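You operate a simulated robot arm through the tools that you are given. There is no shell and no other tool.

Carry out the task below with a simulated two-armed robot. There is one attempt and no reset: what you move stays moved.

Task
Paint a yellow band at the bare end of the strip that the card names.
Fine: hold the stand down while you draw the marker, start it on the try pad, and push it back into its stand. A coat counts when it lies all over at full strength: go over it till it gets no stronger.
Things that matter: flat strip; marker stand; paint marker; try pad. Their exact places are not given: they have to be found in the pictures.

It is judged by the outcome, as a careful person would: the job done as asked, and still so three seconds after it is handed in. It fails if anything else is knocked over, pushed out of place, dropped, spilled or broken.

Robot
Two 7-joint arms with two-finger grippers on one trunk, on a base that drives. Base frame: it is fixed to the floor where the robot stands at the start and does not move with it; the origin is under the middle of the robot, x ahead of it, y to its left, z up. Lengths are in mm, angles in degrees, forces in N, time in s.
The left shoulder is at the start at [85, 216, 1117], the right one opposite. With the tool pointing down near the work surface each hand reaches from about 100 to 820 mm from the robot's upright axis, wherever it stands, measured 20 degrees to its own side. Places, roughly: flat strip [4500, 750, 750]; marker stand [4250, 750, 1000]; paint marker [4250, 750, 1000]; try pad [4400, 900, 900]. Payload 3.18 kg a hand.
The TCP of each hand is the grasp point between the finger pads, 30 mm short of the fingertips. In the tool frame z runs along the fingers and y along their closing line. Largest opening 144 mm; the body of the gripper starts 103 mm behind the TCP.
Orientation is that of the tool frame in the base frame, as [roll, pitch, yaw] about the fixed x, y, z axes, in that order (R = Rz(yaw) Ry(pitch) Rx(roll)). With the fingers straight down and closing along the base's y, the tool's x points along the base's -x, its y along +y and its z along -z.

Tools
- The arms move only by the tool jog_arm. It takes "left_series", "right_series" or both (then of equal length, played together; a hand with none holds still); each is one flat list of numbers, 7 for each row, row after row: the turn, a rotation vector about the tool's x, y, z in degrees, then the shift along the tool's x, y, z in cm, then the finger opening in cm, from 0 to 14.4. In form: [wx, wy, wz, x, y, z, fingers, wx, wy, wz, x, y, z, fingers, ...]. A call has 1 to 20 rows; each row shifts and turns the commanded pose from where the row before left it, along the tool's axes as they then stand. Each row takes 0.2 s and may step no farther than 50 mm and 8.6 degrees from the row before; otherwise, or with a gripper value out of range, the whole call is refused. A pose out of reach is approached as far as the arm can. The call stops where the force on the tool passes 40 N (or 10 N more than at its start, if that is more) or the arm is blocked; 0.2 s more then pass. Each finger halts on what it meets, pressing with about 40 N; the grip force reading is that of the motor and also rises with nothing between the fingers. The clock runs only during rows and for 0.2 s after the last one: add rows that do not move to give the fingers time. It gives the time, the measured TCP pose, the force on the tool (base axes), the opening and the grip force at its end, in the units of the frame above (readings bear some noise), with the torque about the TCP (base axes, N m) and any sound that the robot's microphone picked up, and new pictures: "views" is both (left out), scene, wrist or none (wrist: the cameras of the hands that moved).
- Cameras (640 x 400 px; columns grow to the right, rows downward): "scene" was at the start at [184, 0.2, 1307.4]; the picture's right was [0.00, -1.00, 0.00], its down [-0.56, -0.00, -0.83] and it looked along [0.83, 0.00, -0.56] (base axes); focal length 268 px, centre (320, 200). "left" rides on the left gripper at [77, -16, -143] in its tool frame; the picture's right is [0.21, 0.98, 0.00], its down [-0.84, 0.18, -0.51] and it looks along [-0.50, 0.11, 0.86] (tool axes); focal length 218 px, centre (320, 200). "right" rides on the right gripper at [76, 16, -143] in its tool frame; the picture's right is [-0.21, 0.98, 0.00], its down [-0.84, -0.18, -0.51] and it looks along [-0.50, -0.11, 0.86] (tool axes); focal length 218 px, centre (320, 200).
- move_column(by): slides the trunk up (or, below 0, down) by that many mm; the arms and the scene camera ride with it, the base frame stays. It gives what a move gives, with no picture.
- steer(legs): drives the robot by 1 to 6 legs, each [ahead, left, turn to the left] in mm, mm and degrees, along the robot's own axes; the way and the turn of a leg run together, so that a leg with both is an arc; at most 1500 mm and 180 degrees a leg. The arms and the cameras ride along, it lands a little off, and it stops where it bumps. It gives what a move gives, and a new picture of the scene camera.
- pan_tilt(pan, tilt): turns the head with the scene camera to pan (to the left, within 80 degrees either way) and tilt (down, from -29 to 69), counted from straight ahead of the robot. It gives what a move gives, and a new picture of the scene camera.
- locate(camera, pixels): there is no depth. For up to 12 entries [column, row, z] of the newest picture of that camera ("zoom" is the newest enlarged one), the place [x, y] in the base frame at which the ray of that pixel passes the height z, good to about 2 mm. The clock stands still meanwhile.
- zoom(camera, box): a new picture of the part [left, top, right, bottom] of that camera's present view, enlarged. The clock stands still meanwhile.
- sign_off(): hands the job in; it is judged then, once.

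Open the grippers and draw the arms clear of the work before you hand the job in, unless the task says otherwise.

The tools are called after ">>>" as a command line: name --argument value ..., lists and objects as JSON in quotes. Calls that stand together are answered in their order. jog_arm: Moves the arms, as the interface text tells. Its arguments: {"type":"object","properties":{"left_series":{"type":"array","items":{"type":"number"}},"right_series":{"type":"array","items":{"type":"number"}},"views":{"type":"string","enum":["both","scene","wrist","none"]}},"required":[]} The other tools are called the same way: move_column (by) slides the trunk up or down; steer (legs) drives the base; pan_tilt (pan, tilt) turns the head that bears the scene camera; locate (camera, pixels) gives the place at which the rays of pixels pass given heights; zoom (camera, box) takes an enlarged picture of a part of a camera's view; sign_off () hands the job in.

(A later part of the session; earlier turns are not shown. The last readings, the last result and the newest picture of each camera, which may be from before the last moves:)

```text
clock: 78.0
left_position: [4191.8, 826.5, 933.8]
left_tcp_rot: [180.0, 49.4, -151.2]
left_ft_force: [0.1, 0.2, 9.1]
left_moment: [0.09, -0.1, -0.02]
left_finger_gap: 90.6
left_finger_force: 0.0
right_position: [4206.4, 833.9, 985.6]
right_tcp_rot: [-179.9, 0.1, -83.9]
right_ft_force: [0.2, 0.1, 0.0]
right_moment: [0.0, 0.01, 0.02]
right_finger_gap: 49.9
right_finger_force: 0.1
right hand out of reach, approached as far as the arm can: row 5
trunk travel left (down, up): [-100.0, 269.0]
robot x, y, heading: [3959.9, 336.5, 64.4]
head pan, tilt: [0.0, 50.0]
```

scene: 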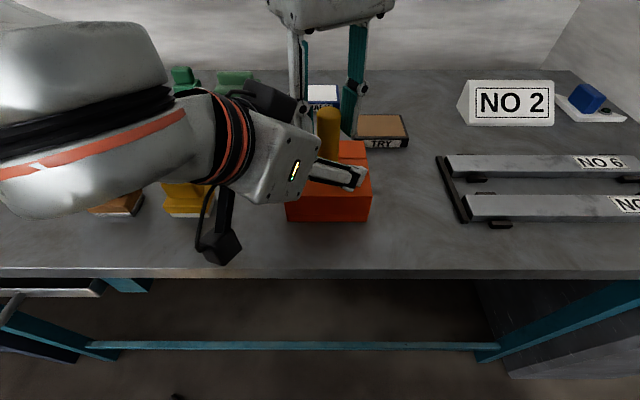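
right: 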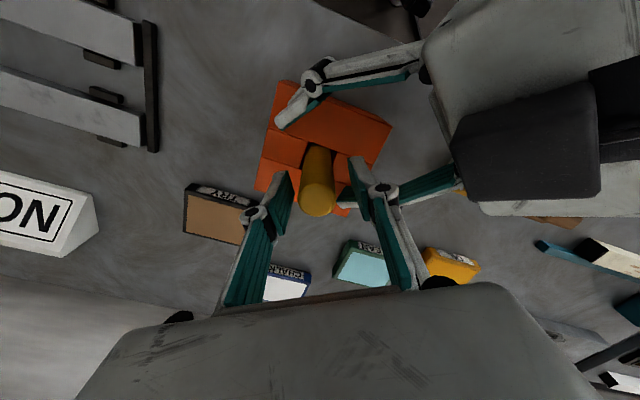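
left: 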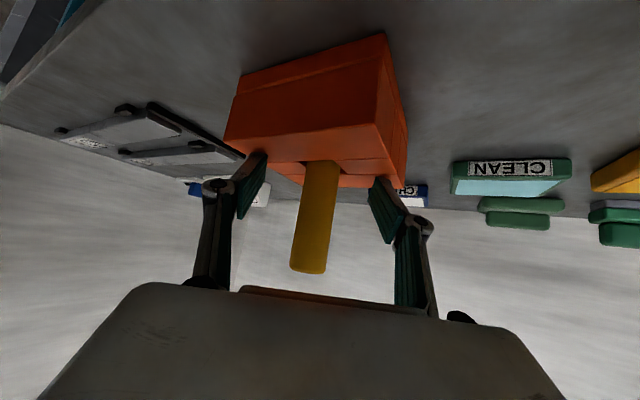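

Turned to yaw -84; the marker is centred between the right fingers (318,185). I lower only 18 mm more (grasp at TCP z≈968) in small rows and check the forces.

>>> jog_arm --right_series '[0, 0, 0, 0, -0.15, 0.6, 5, 0, 0, 0, 0, 0, 0.6, 5, 0, 0, 0, 0, 0, 0.6, 5, 0, 0, 0, 0, 0, 0, 5]' --views "both"

```text
clock: 79.0
left_position: [4193.2, 825.6, 933.7]
left_tcp_rot: [179.9, 49.4, -151.2]
left_ft_force: [1.3, 0.3, 9.4]
left_moment: [0.1, -0.08, -0.01]
left_finger_gap: 90.8
left_finger_force: 0.2
right_position: [4208.6, 833.9, 967.4]
right_tcp_rot: [180.0, 0.2, -84.0]
right_ft_force: [0.8, 0.2, 0.1]
right_moment: [0.04, 0.04, 0.01]
right_finger_gap: 49.9
right_finger_force: 0.1
trunk travel left (down, up): [-100.0, 269.0]
robot x, y, heading: [3960.4, 340.0, 64.6]
head pan, tilt: [0.0, 50.0]
```

scene: 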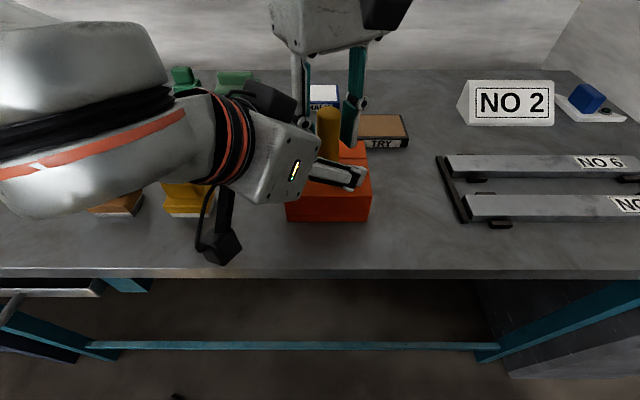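
right: 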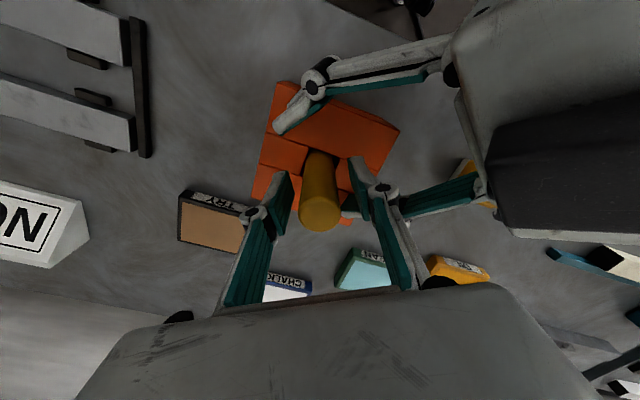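

No contact on the right hand. I now press the left hand a little harder on the stand (2 mm more down) to about 20 N.

>>> jog_arm --left_series '[0, 0, 0, 0.114, 0, 0.098, 9, 0, 0, 0, 0.076, 0, 0.065, 9, 0, 0, 0, 0, 0, 0, 9]' --views "none"

```text
clock: 79.8
left_position: [4192.7, 826.0, 934.1]
left_tcp_rot: [179.8, 49.6, -151.3]
left_ft_force: [5.2, 3.1, 19.1]
left_moment: [-0.19, -0.53, -0.07]
left_finger_gap: 88.7
left_finger_force: 0.1
right_position: [4208.3, 834.1, 968.2]
right_tcp_rot: [-179.9, 0.1, -84.0]
right_ft_force: [-0.9, 0.7, 0.8]
right_moment: [0.02, -0.01, 0.0]
right_finger_gap: 50.0
right_finger_force: 0.0
trunk travel left (down, up): [-100.0, 269.0]
robot x, y, heading: [3956.8, 338.0, 64.4]
head pan, tilt: [0.0, 50.0]
```

The left presses with about 19 N on the stand. I close the right fingers on the marker.

>>> jog_arm --right_series '[0, 0, 0, 0, 0, 0, 3.6, 0, 0, 0, 0, 0, 0, 2.8, 0, 0, 0, 0, 0, 0, 2, 0, 0, 0, 0, 0, 0, 1, 0, 0, 0, 0, 0, 0, 1]' --views "both"

```text
clock: 81.0
left_position: [4193.8, 825.5, 933.1]
left_tcp_rot: [179.9, 49.7, -151.3]
left_ft_force: [5.8, 3.3, 23.2]
left_moment: [0.29, -0.36, 0.01]
left_finger_gap: 90.9
left_finger_force: 0.0
right_position: [4206.7, 834.1, 968.2]
right_tcp_rot: [-179.9, 0.1, -84.0]
right_ft_force: [-0.4, 0.0, 1.7]
right_moment: [0.02, 0.01, 0.01]
right_finger_gap: 27.5
right_finger_force: 39.7
trunk travel left (down, up): [-100.0, 269.0]
robot x, y, heading: [3961.6, 339.2, 64.4]
head pan, tilt: [0.0, 50.0]
heard: snap
```

scene: 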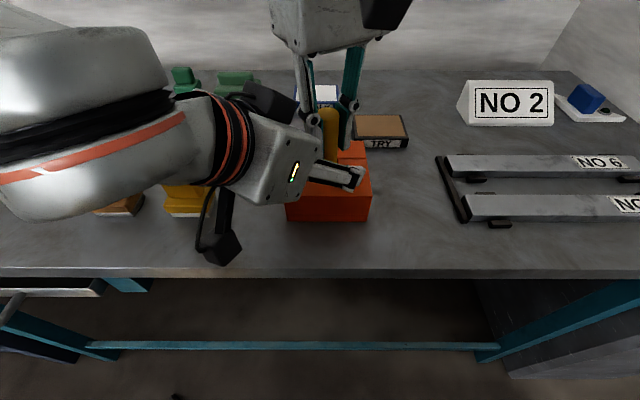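
right: 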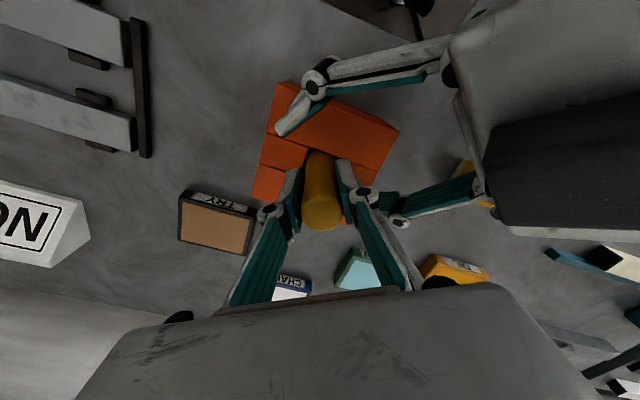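

The grip holds at 27.5 mm with 40 N (a snap was heard), left at 23 N down. I draw the marker straight up 15 mm slowly while the left holds the stand.

>>> jog_arm --right_series '[0, 0, 0, 0, 0, -0.3, 1, 0, 0, 0, 0, 0, -0.3, 1, 0, 0, 0, 0, 0, -0.3, 1, 0, 0, 0, 0, 0, -0.3, 1, 0, 0, 0, 0, 0, -0.3, 1, 0, 0, 0, 0, 0, 0, 1]' --views "both"

```text
clock: 82.4
left_position: [4192.5, 824.6, 933.6]
left_tcp_rot: [179.8, 49.7, -151.4]
left_ft_force: [8.6, 3.2, 20.3]
left_moment: [0.21, -0.4, -0.03]
left_finger_gap: 83.8
left_finger_force: 0.2
right_position: [4208.1, 833.0, 982.9]
right_tcp_rot: [-179.9, 0.1, -83.9]
right_ft_force: [-1.0, -2.0, -0.9]
right_moment: [-0.19, -0.02, 0.02]
right_finger_gap: 27.4
right_finger_force: 40.4
trunk travel left (down, up): [-100.0, 269.0]
robot x, y, heading: [3957.6, 339.1, 64.6]
head pan, tilt: [0.0, 50.0]
```

scene: 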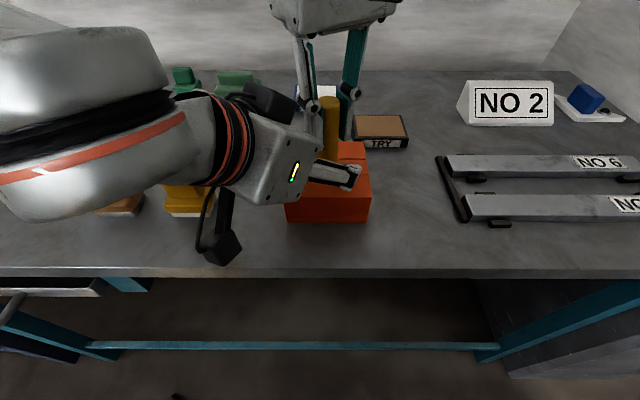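
right: 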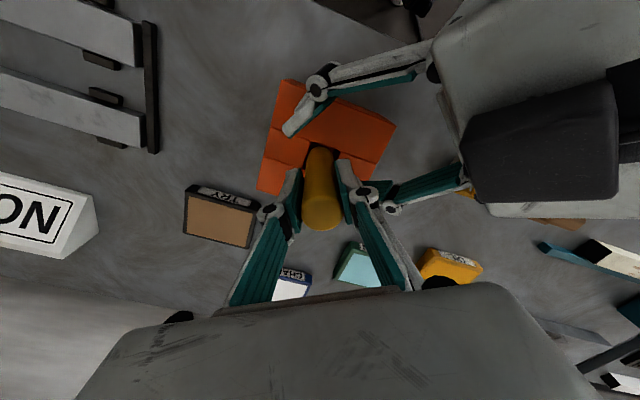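

The marker comes up with the hand (982.9) with little force. I keep pulling straight up another 45 mm to clear the socket.

>>> jog_arm --right_series '[0, 0, 0, 0, 0, -0.3, 1, 0, 0, 0, 0, 0, -0.3, 1, 0, 0, 0, 0, 0, -0.3, 1, 0, 0, 0, 0, 0, -0.4, 1, 0, 0, 0, 0, 0, -0.4, 1, 0, 0, 0, 0, 0, -0.4, 1, 0, 0, 0, 0, 0, -0.4, 1, 0, 0, 0, 0, 0, -0.5, 1, 0, 0, 0, 0, 0, -0.5, 1, 0, 0, 0, 0, 0, -0.5, 1, 0, 0, 0, 0, 0, -0.5, 1, 0, 0, 0, 0, 0, 0, 1]' --views "both"

```text
clock: 85.0
left_position: [4191.8, 826.6, 932.7]
left_tcp_rot: [179.9, 49.6, -151.2]
left_ft_force: [1.0, 1.9, 10.4]
left_moment: [-0.07, -0.05, 0.11]
left_finger_gap: 83.5
left_finger_force: 0.0
right_position: [4209.7, 833.4, 1003.4]
right_tcp_rot: [179.9, 0.4, -84.4]
right_ft_force: [0.3, -0.9, -0.5]
right_moment: [-0.02, -0.04, 0.02]
right_finger_gap: 27.7
right_finger_force: 40.1
right hand out of reach, approached as far as the arm can: row 7, 8, 9, 10, 11
trunk travel left (down, up): [-100.0, 269.0]
robot x, y, heading: [3962.9, 336.4, 64.4]
head pan, tilt: [0.0, 50.0]
```

scene: 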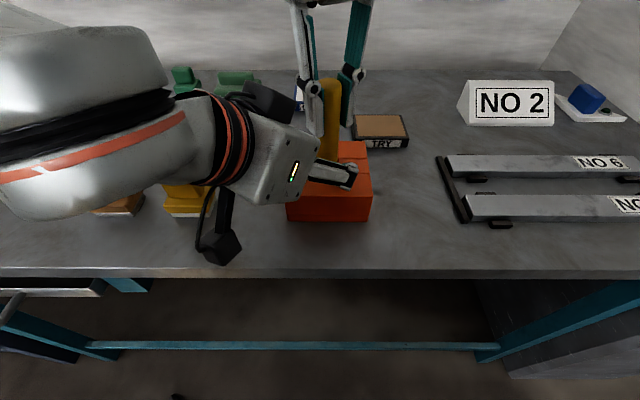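
right: 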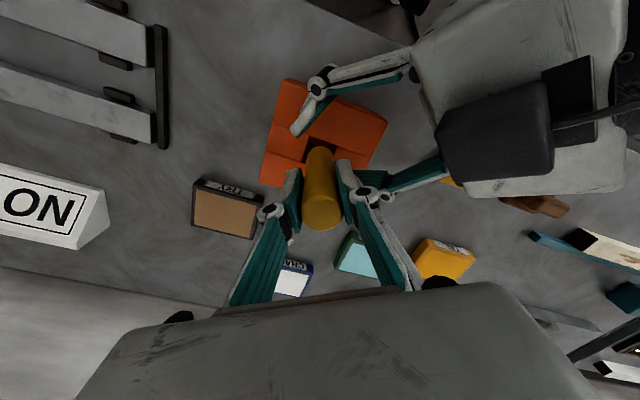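

The right wrist limit stops the lift at z=1003 with this yaw. I turn the right hand back about the marker's own axis (camera now higher than the left's box) so it can keep lifting.

>>> jog_arm --right_series '[0, 0, 7, 0, 0, 0, 1, 0, 0, 7, 0, 0, 0, 1, 0, 0, 7, 0, 0, -0.2, 1, 0, 0, 5, 0, 0, -0.3, 1, 0, 0, 0, 0, 0, -0.4, 1, 0, 0, 0, 0, 0, -0.5, 1, 0, 0, 0, 0, 0, -0.5, 1, 0, 0, 0, 0, 0, 0, 1]' --views "both"

```text
clock: 86.8
left_position: [4193.1, 825.2, 932.0]
left_tcp_rot: [179.9, 49.6, -151.2]
left_ft_force: [2.9, 2.6, 11.9]
left_moment: [-0.11, 0.29, 0.36]
left_finger_gap: 86.2
left_finger_force: 0.1
right_position: [4208.6, 834.3, 1022.9]
right_tcp_rot: [-180.0, 0.1, -110.0]
right_ft_force: [-1.6, -0.4, -0.9]
right_moment: [-0.01, -0.03, -0.03]
right_finger_gap: 27.3
right_finger_force: 40.1
trunk travel left (down, up): [-100.0, 269.0]
robot x, y, heading: [3960.2, 338.9, 64.3]
head pan, tilt: [0.0, 50.0]
```

scene: 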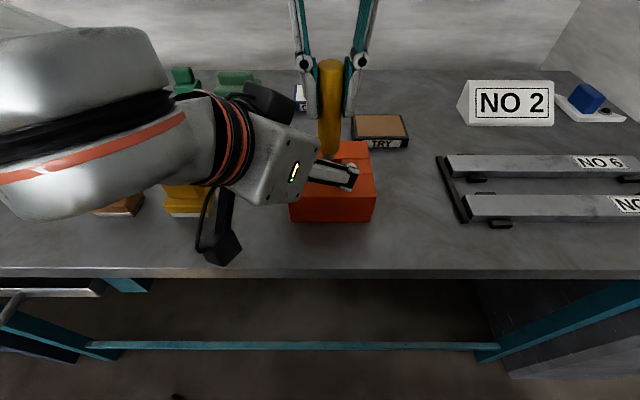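
right: 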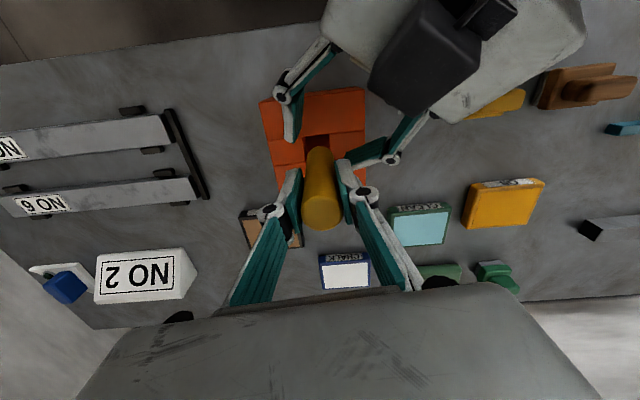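

The marker is up 55 mm, nearly clear of the socket. I lift another 45 mm so the tip shows.

>>> jog_arm --right_series '[0, 0, 0, 0, 0, -0.7, 1, 0, 0, 0, 0, 0, -0.8, 1, 0, 0, 0, 0, 0, -1, 1, 0, 0, 0, 0, 0, -1, 1, 0, 0, 0, 0, 0, -1, 1, 0, 0, 0, 0, 0, 0, 1]' --views "both"

>>> zoom --camera "scene" --box '[240, 60, 440, 240]'

```text
clock: 88.2
left_position: [4191.9, 826.5, 932.9]
left_tcp_rot: [179.9, 49.7, -151.3]
left_ft_force: [2.8, 0.2, 8.5]
left_moment: [-0.29, 0.75, 0.05]
left_finger_gap: 85.5
left_finger_force: 0.1
right_position: [4208.3, 832.9, 1067.3]
right_tcp_rot: [180.0, 0.0, -110.0]
right_ft_force: [0.0, 0.1, -0.2]
right_moment: [0.05, -0.06, 0.03]
right_finger_gap: 27.7
right_finger_force: 40.0
trunk travel left (down, up): [-100.0, 269.0]
robot x, y, heading: [3961.2, 335.3, 64.4]
head pan, tilt: [0.0, 50.0]
```

scene: 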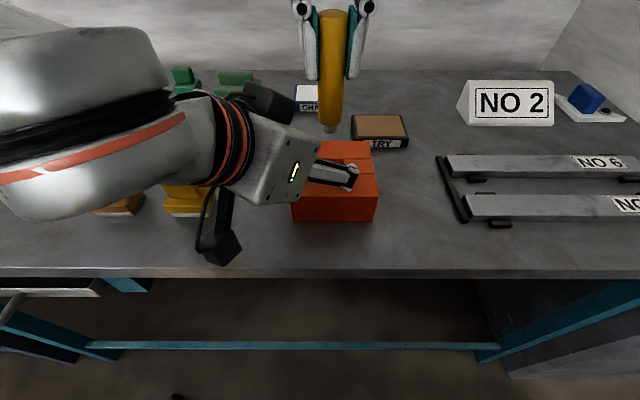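
right: 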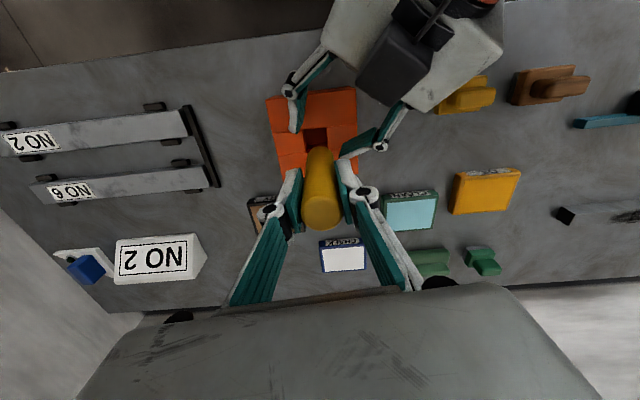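

```text
2.22 times, centred on (340, 150) of scene
```

zoom: 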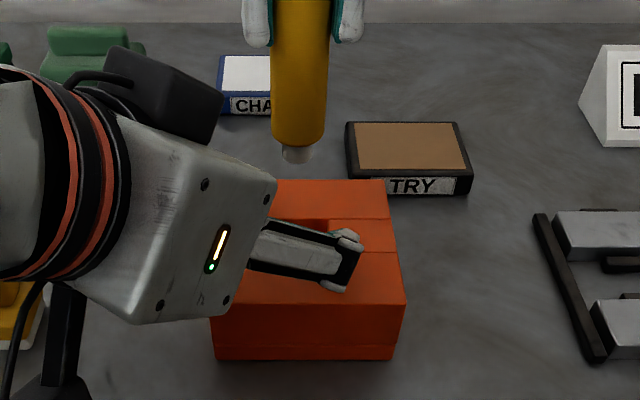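

The marker is fully out, with a grey nib showing at zoom (296,152). The stand looks shifted a few mm; I measure its corners now.

>>> locate --camera "scene" --pixels '[[379.2, 197.3, 908], [369.7, 141, 908], [373.8, 221, 850], [293.7, 221, 850], [469.6, 125.3, 850]]'

>>> zoom --camera "right" --box '[240, 70, 400, 190]'

```text
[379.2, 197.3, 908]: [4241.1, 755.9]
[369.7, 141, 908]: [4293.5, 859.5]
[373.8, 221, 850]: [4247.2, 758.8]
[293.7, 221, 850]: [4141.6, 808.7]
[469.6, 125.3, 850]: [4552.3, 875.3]
```

```text
3.33 times, centred on (320, 130) of right
```

zoom: 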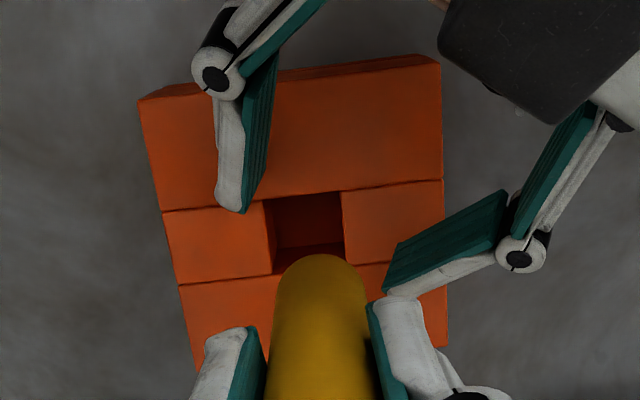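

The stand has crept only about 6 mm to the right. Now I find the nib height: nib tip at scene (329.7,132.9), barrel end (330.1,126).

>>> locate --camera "scene" --pixels '[[329.7, 132.9, 940], [329.7, 132.9, 960], [329.7, 132.9, 980], [330.1, 126.2, 960], [330.1, 126.2, 980], [333, 12, 1090]]'

>>> zoom --camera "scene" --box '[300, 60, 364, 140]'

```text
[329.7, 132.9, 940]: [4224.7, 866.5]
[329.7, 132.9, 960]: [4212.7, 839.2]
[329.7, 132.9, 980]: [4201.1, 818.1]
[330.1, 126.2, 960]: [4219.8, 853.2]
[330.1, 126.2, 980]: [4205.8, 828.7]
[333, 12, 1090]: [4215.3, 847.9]
```

```text
5.00 times, centred on (332, 100) of scene
```

zoom: 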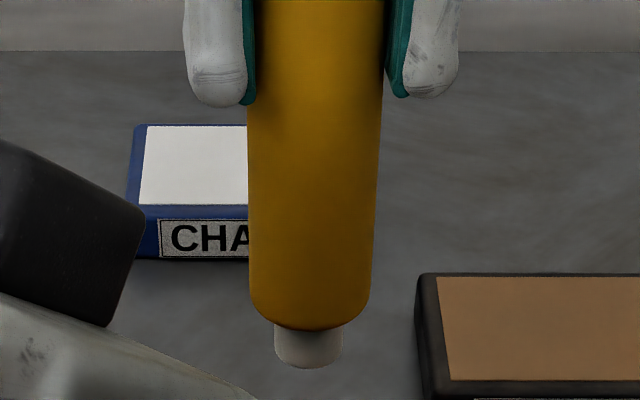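

Nib tip is about 97 mm below the right TCP. I carry the marker at this height over to above the TRY pad at (4369,932), leaving the left hand where it is for the moment.

>>> jog_arm --right_series '[0, 0, 0, -2.96, -2.344, 0, 1, 0, 0, 0, -2.96, -2.344, 0, 1, 0, 0, 0, -2.96, -2.344, 0, 1, 0, 0, 0, -2.96, -2.344, 0, 1, 0, 0, 0, -2.96, -2.344, 0, 1, 0, 0, 0, 0, 0, 0, 1]' --views "both"

```text
clock: 89.6
left_position: [4194.2, 825.2, 933.4]
left_tcp_rot: [-180.0, 49.5, -151.2]
left_ft_force: [0.7, 1.9, 13.2]
left_moment: [0.21, -0.64, -0.14]
left_finger_gap: 85.3
left_finger_force: 0.2
right_position: [4297.0, 886.1, 1066.2]
right_tcp_rot: [179.8, 0.5, -110.3]
right_ft_force: [-0.8, -0.2, -0.3]
right_moment: [0.04, 0.03, -0.02]
right_finger_gap: 27.5
right_finger_force: 40.1
right hand out of reach, approached as far as the arm can: row 3, 4, 5
trunk travel left (down, up): [-100.0, 269.0]
robot x, y, heading: [3961.3, 339.3, 64.5]
head pan, tilt: [0.0, 50.0]
```

scene: 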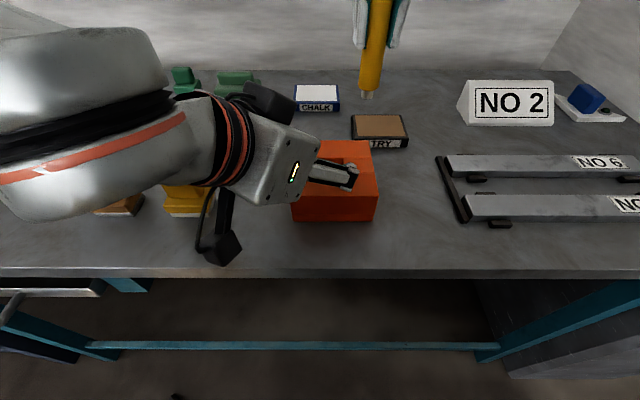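
right: 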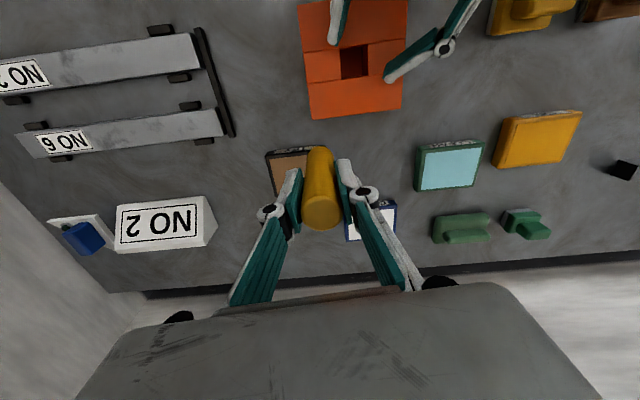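

The pad is just beyond the right arm's reach from here. I first lift the left hand off the stand straight up and draw it back along its approach, then I will raise the trunk and drive a bit closer.

>>> jog_arm --left_series '[0, 0, 0, -0.38, 0, -0.324, 9, 0, 0, 0, -0.763, 0, -0.647, 9, 0, 0, 0, -1.53, 0, -1.29, 9, 0, 0, 0, -2.29, 0, -1.94, 9, 0, 0, 0, -2.29, 0, -1.94, 9, 0, 0, 0, -2.29, 0, -1.94, 9, 0, 0, 0, -2.29, 0, -1.94, 9, 0, 0, 0, 0, 0, 0, 9]' --views "both"

```text
clock: 91.4
left_position: [4192.2, 828.5, 1085.8]
left_tcp_rot: [180.0, 49.1, -151.1]
left_ft_force: [-0.4, 0.5, -1.3]
left_moment: [-0.02, 0.0, -0.04]
left_finger_gap: 89.7
left_finger_force: 0.0
right_position: [4296.8, 886.4, 1063.0]
right_tcp_rot: [179.8, 0.4, -110.3]
right_ft_force: [0.0, -0.2, -0.8]
right_moment: [-0.03, 0.02, 0.03]
right_finger_gap: 27.5
right_finger_force: 40.3
trunk travel left (down, up): [-100.0, 269.0]
robot x, y, heading: [3959.6, 338.4, 64.3]
head pan, tilt: [0.0, 50.0]
```

scene: 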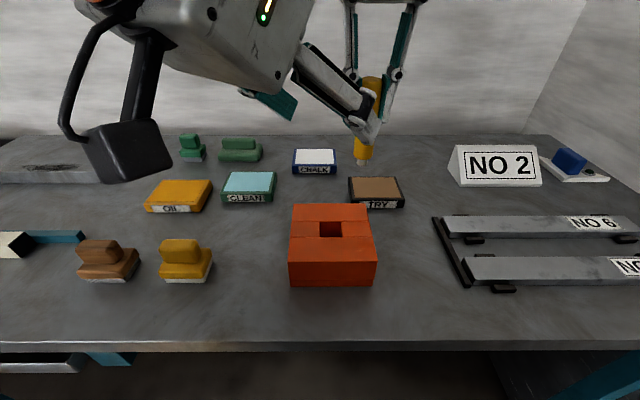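
left: 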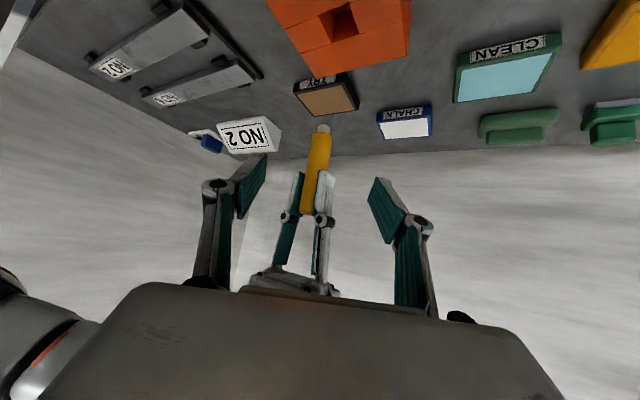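

The stand is untouched with its empty socket at (331,229), and the marker is in the right hand. I draw the left hand 150 mm away to the left before raising the trunk.

>>> jog_arm --left_series '[0, 0, 0, 1.44, 3.04, -1.66, 9, 0, 0, 0, 1.44, 3.04, -1.66, 9, 0, 0, 0, 1.44, 3.04, -1.66, 9, 0, 0, 0, 1.44, 3.04, -1.66, 9, 0, 0, 0, 0, 0, 0, 9]' --views "scene"

```text
clock: 92.6
left_position: [4058.9, 890.1, 1086.2]
left_tcp_rot: [179.9, 49.4, -151.3]
left_ft_force: [0.7, -0.7, 0.0]
left_moment: [0.03, 0.02, 0.0]
left_finger_gap: 89.8
left_finger_force: 0.0
right_position: [4298.1, 886.1, 1064.0]
right_tcp_rot: [179.8, 0.4, -110.3]
right_ft_force: [0.8, 0.2, -1.2]
right_moment: [-0.02, 0.02, 0.02]
right_finger_gap: 27.9
right_finger_force: 40.0
trunk travel left (down, up): [-100.0, 269.0]
robot x, y, heading: [3959.3, 340.3, 64.4]
head pan, tilt: [0.0, 50.0]
```

scene: 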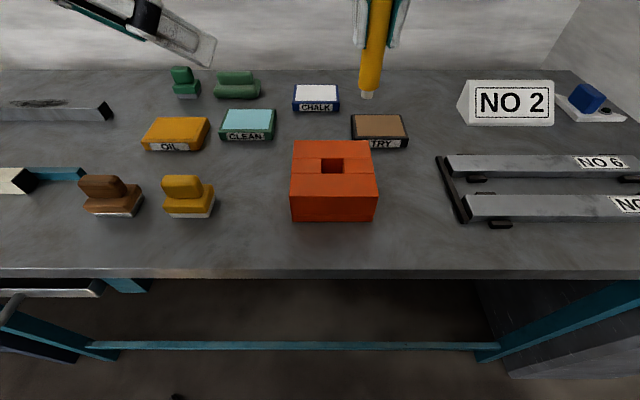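

The view is normal again (the raised left arm had nudged the head). I raise the trunk 100 mm back and drive 60 mm ahead, so that the pad comes into comfortable reach.

>>> move_column --by 100

>>> steer --legs '[[60, 0, 0]]'

```text
clock: 93.9
left_position: [4059.1, 893.2, 1183.0]
left_tcp_rot: [-179.8, 49.2, -150.9]
left_ft_force: [0.2, 0.6, 0.0]
left_moment: [-0.01, 0.04, -0.01]
left_finger_gap: 90.3
left_finger_force: 0.0
right_position: [4250.6, 790.9, 1326.6]
right_tcp_rot: [-178.4, 19.4, -110.0]
right_ft_force: [-0.5, 0.1, -0.3]
right_moment: [-0.04, 0.03, 0.05]
right_finger_gap: 27.4
right_finger_force: 40.0
trunk travel left (down, up): [-200.0, 169.0]
robot x, y, heading: [3960.0, 340.0, 64.5]
head pan, tilt: [0.0, 50.0]
```

```text
clock: 94.9
left_position: [4084.5, 945.3, 1185.9]
left_tcp_rot: [-179.9, 49.3, -151.3]
left_ft_force: [-0.2, -0.2, -0.9]
left_moment: [-0.01, 0.01, 0.0]
left_finger_gap: 89.8
left_finger_force: 0.1
right_position: [4276.7, 842.2, 1327.8]
right_tcp_rot: [-178.4, 19.4, -110.1]
right_ft_force: [0.7, 0.5, -1.8]
right_moment: [-0.03, 0.05, 0.03]
right_finger_gap: 27.5
right_finger_force: 40.7
trunk travel left (down, up): [-200.0, 169.0]
robot x, y, heading: [3985.5, 393.7, 64.1]
head pan, tilt: [0.0, 50.0]
```

scene: 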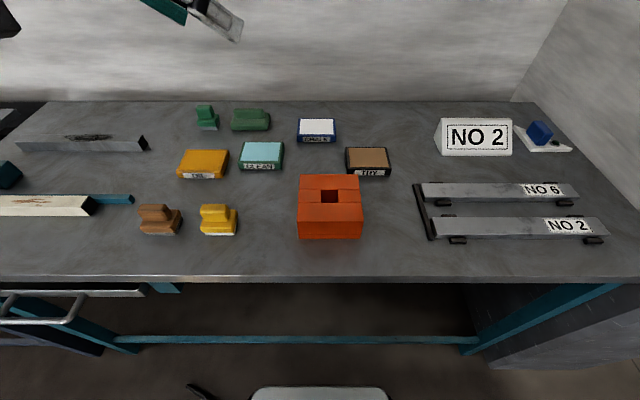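

The right hand rose and tipped 19° during the lift (it was at its reach limit), but the grip still holds 27.5 mm. I straighten it to point down and take a look.

>>> jog_arm --right_series '[-0.5, 6.4, 0, 0, 0, 0, 1, -0.5, 6.5, 0, 0, 0, 0, 1, -0.6, 6.5, 0, 0, 0, 0, 1, 0, 0, 0, 0, 0, 0, 1]' --views "both"

```text
clock: 95.9
left_position: [4084.8, 942.3, 1184.5]
left_tcp_rot: [-179.9, 49.4, -151.3]
left_ft_force: [-0.4, 0.4, 1.0]
left_moment: [-0.01, 0.01, 0.0]
left_finger_gap: 90.1
left_finger_force: 0.1
right_position: [4277.4, 841.2, 1327.8]
right_tcp_rot: [-178.4, 19.6, -110.1]
right_ft_force: [0.2, -0.3, 0.0]
right_moment: [-0.05, 0.0, -0.01]
right_finger_gap: 27.7
right_finger_force: 39.6
right hand out of reach, approached as far as the arm can: row 1, 2, 3
trunk travel left (down, up): [-200.0, 169.0]
robot x, y, heading: [3985.8, 392.1, 64.6]
head pan, tilt: [0.0, 50.0]
```

scene: 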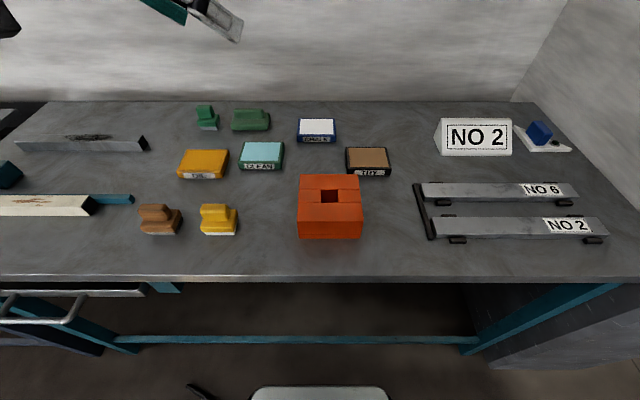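
right: 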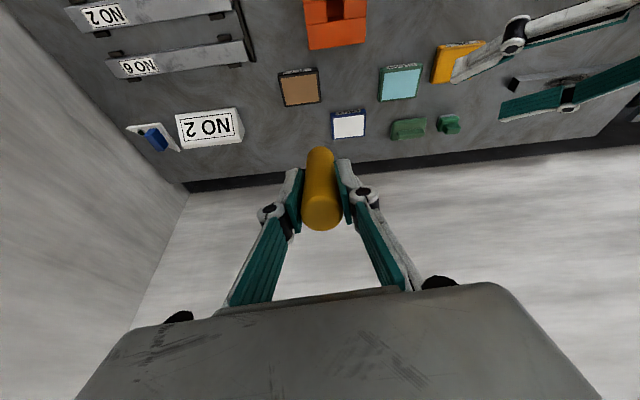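

Straightening is not possible this high. I lower the right hand 200 mm vertically (over the bench, clear of the left hand) and then straighten it.

>>> jog_arm --right_series '[0, 0, 0, 1.34, 0.1, 3.77, 1, 0, 0, 0, 1.34, 0.1, 3.77, 1, 0, 0, 0, 1.34, 0.1, 3.77, 1, 0, 0, 0, 1.34, 0.1, 3.77, 1, -0.5, 6.4, 0, 0, 0, 0, 1, -0.5, 6.5, 0, 0, 0, 0, 1, -0.6, 6.5, 0, 0, 0, 0, 1, 0, 0, 0, 0, 0, 0, 1]' --views "both"

```text
clock: 97.7
left_position: [4083.7, 944.6, 1185.2]
left_tcp_rot: [179.9, 49.4, -151.4]
left_ft_force: [-0.3, 0.2, -0.5]
left_moment: [-0.01, 0.0, 0.0]
left_finger_gap: 90.0
left_finger_force: 0.1
right_position: [4276.4, 840.6, 1168.1]
right_tcp_rot: [179.9, 0.1, -110.3]
right_ft_force: [0.8, -0.9, -0.8]
right_moment: [0.01, 0.0, 0.03]
right_finger_gap: 27.7
right_finger_force: 40.2
trunk travel left (down, up): [-200.0, 169.0]
robot x, y, heading: [3984.1, 394.6, 64.2]
head pan, tilt: [0.0, 50.0]
```

scene: 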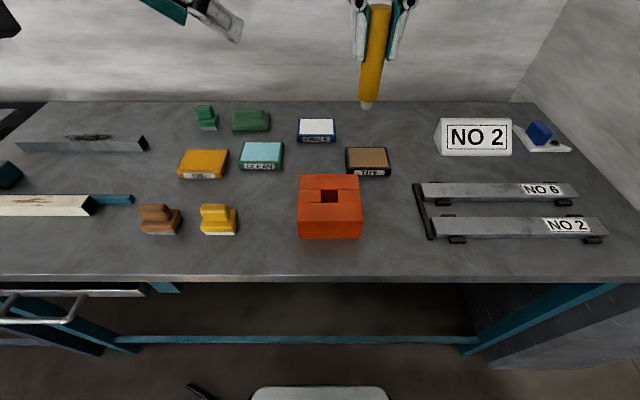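
right: 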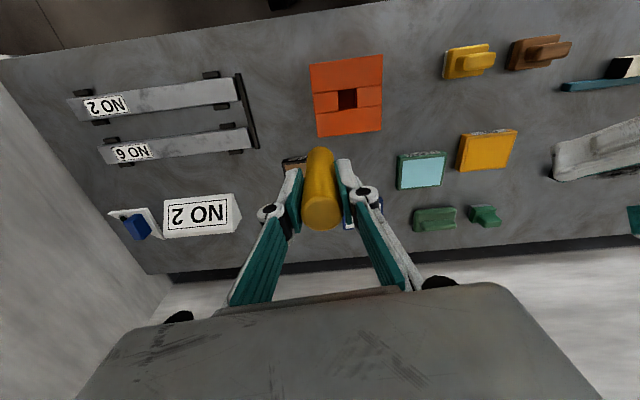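

The right hand is straight again at z=1168. I re-locate the pad, strip corners and socket from this viewpoint.

>>> zoom --camera "scene" --box '[280, 100, 480, 250]'

>>> zoom --camera "scene" --box '[330, 0, 410, 120]'

```text
2.67 times, centred on (380, 175) of scene
```

zoom: 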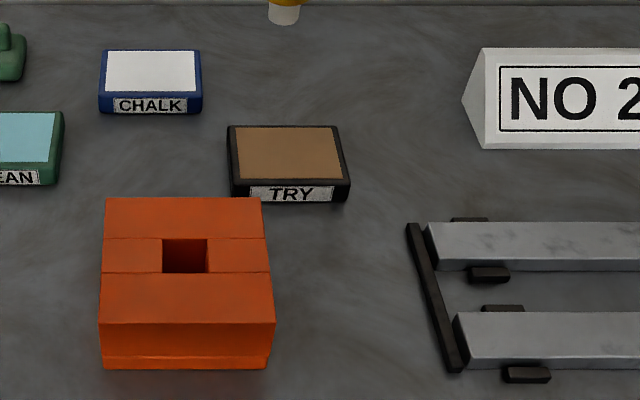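

```text
3.33 times, centred on (370, 60) of scene
```

zoom: 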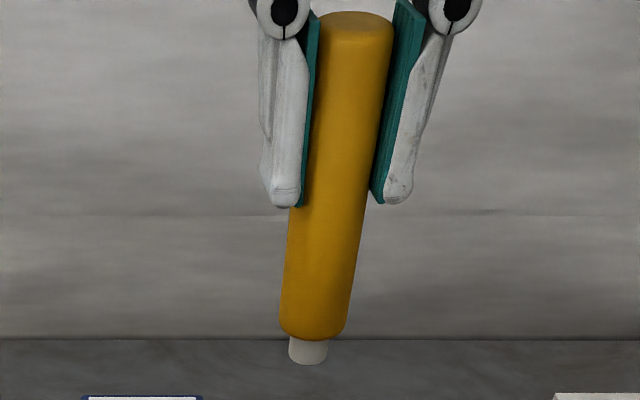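

I locate the pad, strip end, socket and stand corners, and the nib, from this picture.

>>> locate --camera "scene" --pixels '[[368, 157, 868], [435.1, 227.5, 860], [430.6, 217, 860], [329.6, 195.6, 908], [297.1, 221.1, 908], [363.1, 221.1, 908], [300.1, 174.2, 908], [358.2, 174.2, 908], [366.2, 107.5, 1060], [366.2, 107.5, 1080]]'

```text
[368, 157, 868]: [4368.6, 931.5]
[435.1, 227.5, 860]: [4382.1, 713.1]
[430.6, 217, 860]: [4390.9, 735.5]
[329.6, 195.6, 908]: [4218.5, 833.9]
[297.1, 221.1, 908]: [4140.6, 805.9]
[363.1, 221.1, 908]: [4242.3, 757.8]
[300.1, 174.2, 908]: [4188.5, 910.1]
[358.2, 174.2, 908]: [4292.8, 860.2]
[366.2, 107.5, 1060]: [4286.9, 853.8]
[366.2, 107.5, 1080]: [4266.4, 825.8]
```

Nib offset confirmed ≈98 mm below TCP, marker vertical; pad centre (4368.6,931.5), socket now at (4217,834). I move above the pad and lower to about 20 mm over it.

>>> jog_arm --right_series '[0, 0, 0, -3.91, -1.83, 0, 1, 0, 0, 0, -3.91, -1.83, 0, 1, 0, 0, 0, -3.91, -1.83, 0, 1, 0, 0, 0, 0, 0, 4.5, 1, 0, 0, 0, 0, 0, 4.5, 1, 0, 0, 0, 0, 0, 4.5, 1, 0, 0, 0, 0, 0, 4.2, 1, 0, 0, 0, 0, 0, 0, 1]' --views "both"

```text
clock: 99.5
left_position: [4084.0, 943.1, 1185.6]
left_tcp_rot: [179.9, 49.4, -151.4]
left_ft_force: [-0.6, -0.3, -0.3]
left_moment: [0.02, 0.0, 0.0]
left_finger_gap: 90.0
left_finger_force: 0.1
right_position: [4309.1, 869.6, 994.7]
right_tcp_rot: [180.0, 0.2, -110.4]
right_ft_force: [-0.1, 0.5, -0.1]
right_moment: [0.0, 0.02, -0.01]
right_finger_gap: 27.2
right_finger_force: 40.0
right hand out of reach, approached as far as the arm can: row 2, 3
trunk travel left (down, up): [-200.0, 169.0]
robot x, y, heading: [3984.6, 393.2, 64.3]
head pan, tilt: [0.0, 50.0]
```

scene: 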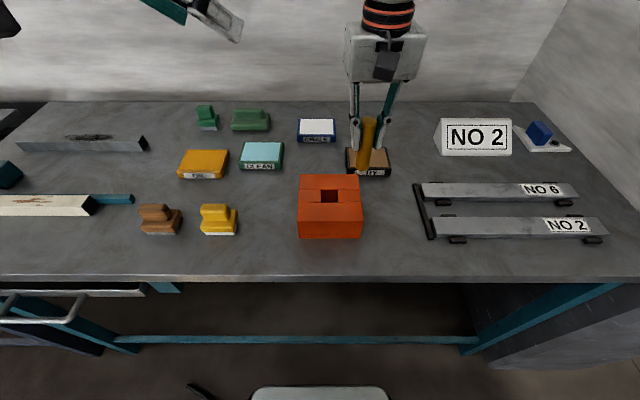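
right: 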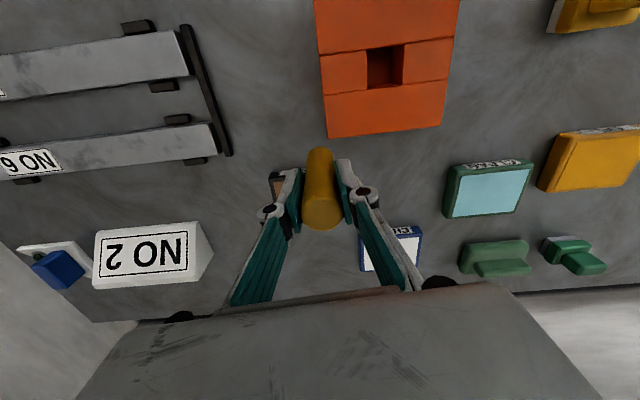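

At this lower height the arm reaches farther. I move on horizontally to the pad centre.

>>> jog_arm --right_series '[0, 0, 0, -2.63, -1.14, 0, 1, 0, 0, 0, -2.63, -1.14, 0, 1, 0, 0, 0, -2.62, -1.14, 0, 1, 0, 0, 0, 0, 0, 0, 1]' --views "both"

```text
clock: 100.5
left_position: [4084.6, 942.4, 1185.2]
left_tcp_rot: [179.9, 49.5, -151.3]
left_ft_force: [-0.1, -0.7, -0.4]
left_moment: [0.02, 0.0, 0.0]
left_finger_gap: 89.9
left_finger_force: 0.0
right_position: [4369.5, 933.4, 992.9]
right_tcp_rot: [179.9, 0.2, -110.4]
right_ft_force: [0.5, -0.1, -0.7]
right_moment: [0.04, 0.0, 0.01]
right_finger_gap: 27.6
right_finger_force: 39.6
trunk travel left (down, up): [-200.0, 169.0]
robot x, y, heading: [3983.6, 393.0, 64.2]
head pan, tilt: [0.0, 50.0]
```

scene: 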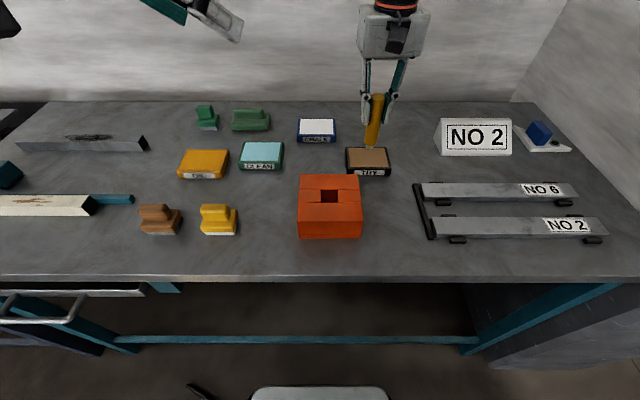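
right: 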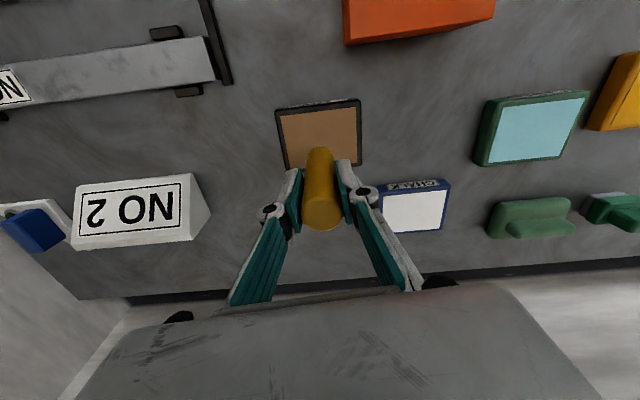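

Above the pad now. I lower 20 mm and then feel for the pad in small steps.

>>> jog_arm --right_series '[0, 0, 0, 0, 0, 1.0, 1, 0, 0, 0, 0, 0, 1.0, 1, 0, 0, 0, 0, 0, 0.2, 1, 0, 0, 0, 0, 0, 0.2, 1, 0, 0, 0, 0, 0, 0, 1]' --views "none"

```text
clock: 101.7
left_position: [4084.6, 943.8, 1185.5]
left_tcp_rot: [179.9, 49.5, -151.3]
left_ft_force: [-0.4, -0.6, 0.8]
left_moment: [-0.02, -0.01, 0.0]
left_finger_gap: 89.8
left_finger_force: 0.1
right_position: [4369.4, 933.1, 973.0]
right_tcp_rot: [179.8, 0.6, -110.5]
right_ft_force: [3.4, 2.5, 17.2]
right_moment: [0.17, -0.35, -0.05]
right_finger_gap: 27.3
right_finger_force: 40.1
trunk travel left (down, up): [-200.0, 169.0]
robot x, y, heading: [3981.9, 392.3, 64.3]
head pan, tilt: [0.0, 50.0]
```

Contact at TCP z≈973 with 17 N. I ease off a little and stroke a few centimetres on the pad, then look.

>>> jog_arm --right_series '[0, 0, 0, 0, 0, -0.2, 1, 0, 0, 0, 0, 0, 0, 1]' --views "both"

>>> zoom --camera "scene" --box '[330, 120, 410, 190]'

```text
clock: 102.3
left_position: [4082.6, 943.8, 1185.8]
left_tcp_rot: [179.8, 49.4, -151.3]
left_ft_force: [-0.3, -0.1, 0.0]
left_moment: [0.01, -0.01, 0.03]
left_finger_gap: 89.8
left_finger_force: 0.0
right_position: [4367.1, 932.9, 971.8]
right_tcp_rot: [179.9, 0.3, -110.3]
right_ft_force: [4.1, 4.0, 15.3]
right_moment: [0.59, -0.34, -0.01]
right_finger_gap: 27.1
right_finger_force: 39.8
trunk travel left (down, up): [-200.0, 169.0]
robot x, y, heading: [3987.6, 393.4, 64.5]
head pan, tilt: [0.0, 50.0]
```

scene: 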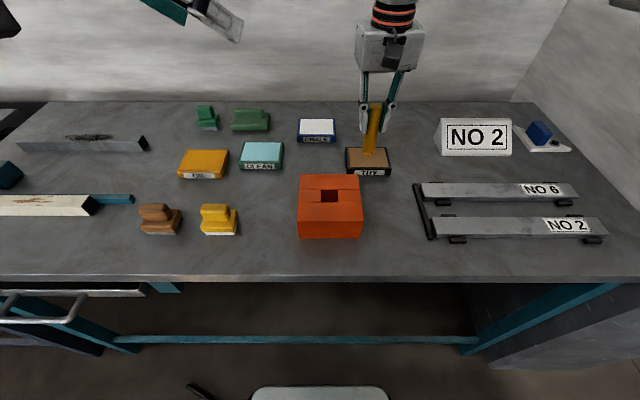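
right: 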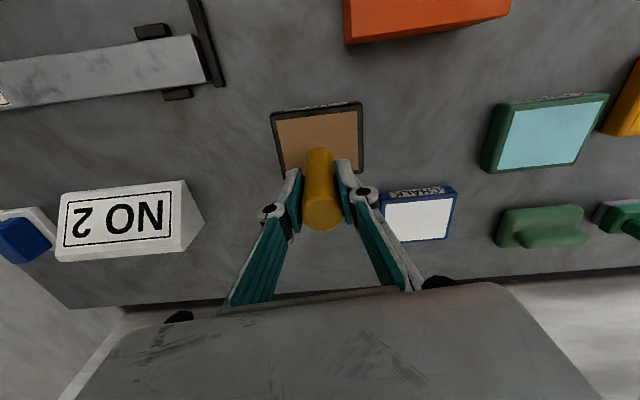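

```text
5.71 times, centred on (370, 155) of scene
```

zoom: 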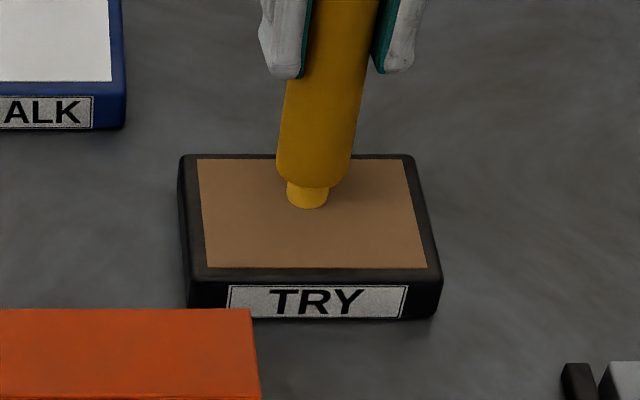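

The nib has turned yellow, so it has started. I stroke 12 mm to and fro on the pad to confirm it marks, easing the pressure slightly.

>>> jog_arm --right_series '[0, 0, 0, 0, 0, -0.1, 1, 0, 0, 0, 0, 0.4, 0, 1, 0, 0, 0, 0, 0.4, 0, 1, 0, 0, 0, 0, 0.4, 0, 1, 0, 0, 0, 0, -0.4, 0, 1, 0, 0, 0, 0, -0.4, 0, 1, 0, 0, 0, 0, -0.4, 0, 1, 0, 0, 0, 0, 0, 0, 1]' --views "none"

>>> zoom --camera "scene" --box '[330, 120, 410, 190]'

```text
clock: 104.1
left_position: [4084.3, 943.5, 1185.4]
left_tcp_rot: [-180.0, 49.4, -151.1]
left_ft_force: [0.2, -2.1, 0.3]
left_moment: [0.0, 0.0, 0.03]
left_finger_gap: 89.9
left_finger_force: 0.1
right_position: [4367.3, 932.2, 972.8]
right_tcp_rot: [180.0, 0.2, -110.2]
right_ft_force: [-2.6, 0.0, 5.9]
right_moment: [0.08, 0.28, -0.01]
right_finger_gap: 27.1
right_finger_force: 39.8
trunk travel left (down, up): [-200.0, 169.0]
robot x, y, heading: [3985.0, 393.7, 64.3]
head pan, tilt: [0.0, 50.0]
```

```text
5.71 times, centred on (370, 155) of scene
```

zoom: 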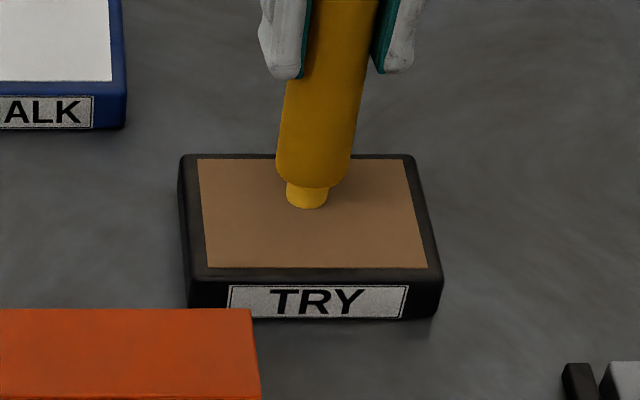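

Pressing force is now 6 N at TCP z≈973 and the nib is yellow all round. I lift 40 mm and carry it to above the bare end of strip NO 2, about 20 mm in from the end.

>>> jog_arm --right_series '[0, 0, 0, 0, 0, -2, 1, 0, 0, 0, 0, 0, -2.2, 1, 0, 0, 0, 3.964, -2.14, 0, 1, 0, 0, 0, 3.964, -2.14, 0, 1, 0, 0, 0, 3.964, -2.14, 0, 1, 0, 0, 0, 3.964, -2.14, 0, 1, 0, 0, 0, 3.964, -2.14, 0, 1, 0, 0, 0, 0, 0, 0, 1]' --views "both"

>>> zoom --camera "scene" --box '[390, 170, 500, 250]'

>>> zoom --camera "right" --box '[220, 80, 420, 220]'

```text
clock: 105.9
left_position: [4083.4, 944.9, 1185.6]
left_tcp_rot: [180.0, 49.4, -151.2]
left_ft_force: [-0.3, 0.0, -0.1]
left_moment: [0.0, 0.0, -0.02]
left_finger_gap: 90.0
left_finger_force: 0.2
right_position: [4398.0, 712.0, 1012.7]
right_tcp_rot: [180.0, 0.0, -110.3]
right_ft_force: [-0.6, 0.4, -1.5]
right_moment: [-0.03, -0.01, -0.02]
right_finger_gap: 27.2
right_finger_force: 40.0
trunk travel left (down, up): [-200.0, 169.0]
robot x, y, heading: [3982.1, 395.8, 64.4]
head pan, tilt: [0.0, 50.0]
```

scene: 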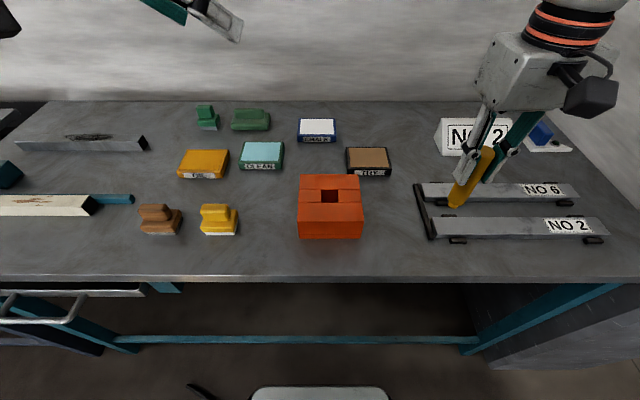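
right: 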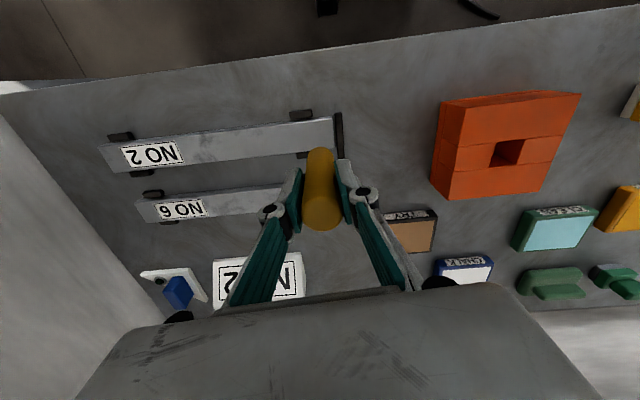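

```text
5.00 times, centred on (445, 210) of scene
```

zoom: 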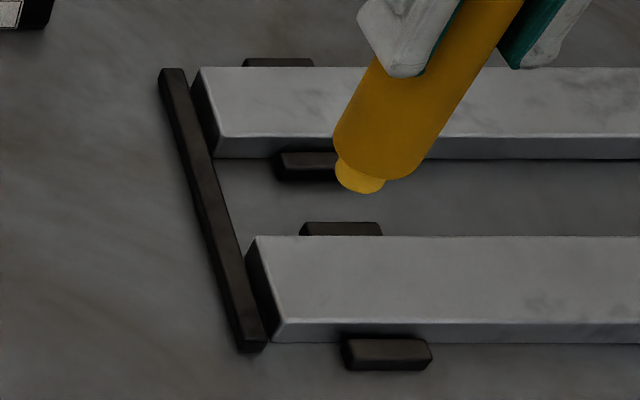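

```text
2.86 times, centred on (320, 150) of right
```

zoom: 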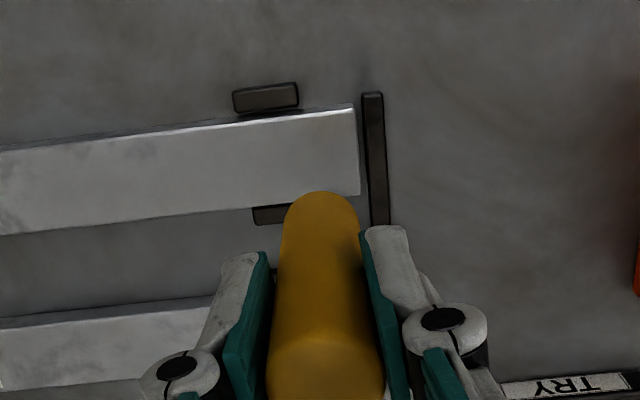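

I triangulate the strip's end corners again with both cameras: scene (432.4,217.2) and (437.8,234.2); right (333.7,147.6) and (331.2,118.5).

>>> locate --camera "scene" --pixels '[[432.4, 217.2, 860], [432.4, 217.2, 870], [437.8, 234.2, 860], [437.8, 234.2, 870], [434, 223, 860], [590, 236, 860]]'

>>> locate --camera "right" --pixels '[[333.7, 147.6, 860], [333.7, 147.6, 870], [331.2, 118.5, 860], [331.2, 118.5, 870]]'

```text
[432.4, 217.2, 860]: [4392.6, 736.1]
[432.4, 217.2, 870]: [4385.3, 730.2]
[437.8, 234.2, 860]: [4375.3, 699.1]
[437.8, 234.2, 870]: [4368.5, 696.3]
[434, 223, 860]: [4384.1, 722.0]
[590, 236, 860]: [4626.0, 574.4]
```

```text
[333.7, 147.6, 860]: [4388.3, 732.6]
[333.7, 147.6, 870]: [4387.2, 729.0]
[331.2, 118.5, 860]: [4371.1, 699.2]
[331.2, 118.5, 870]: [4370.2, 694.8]
```

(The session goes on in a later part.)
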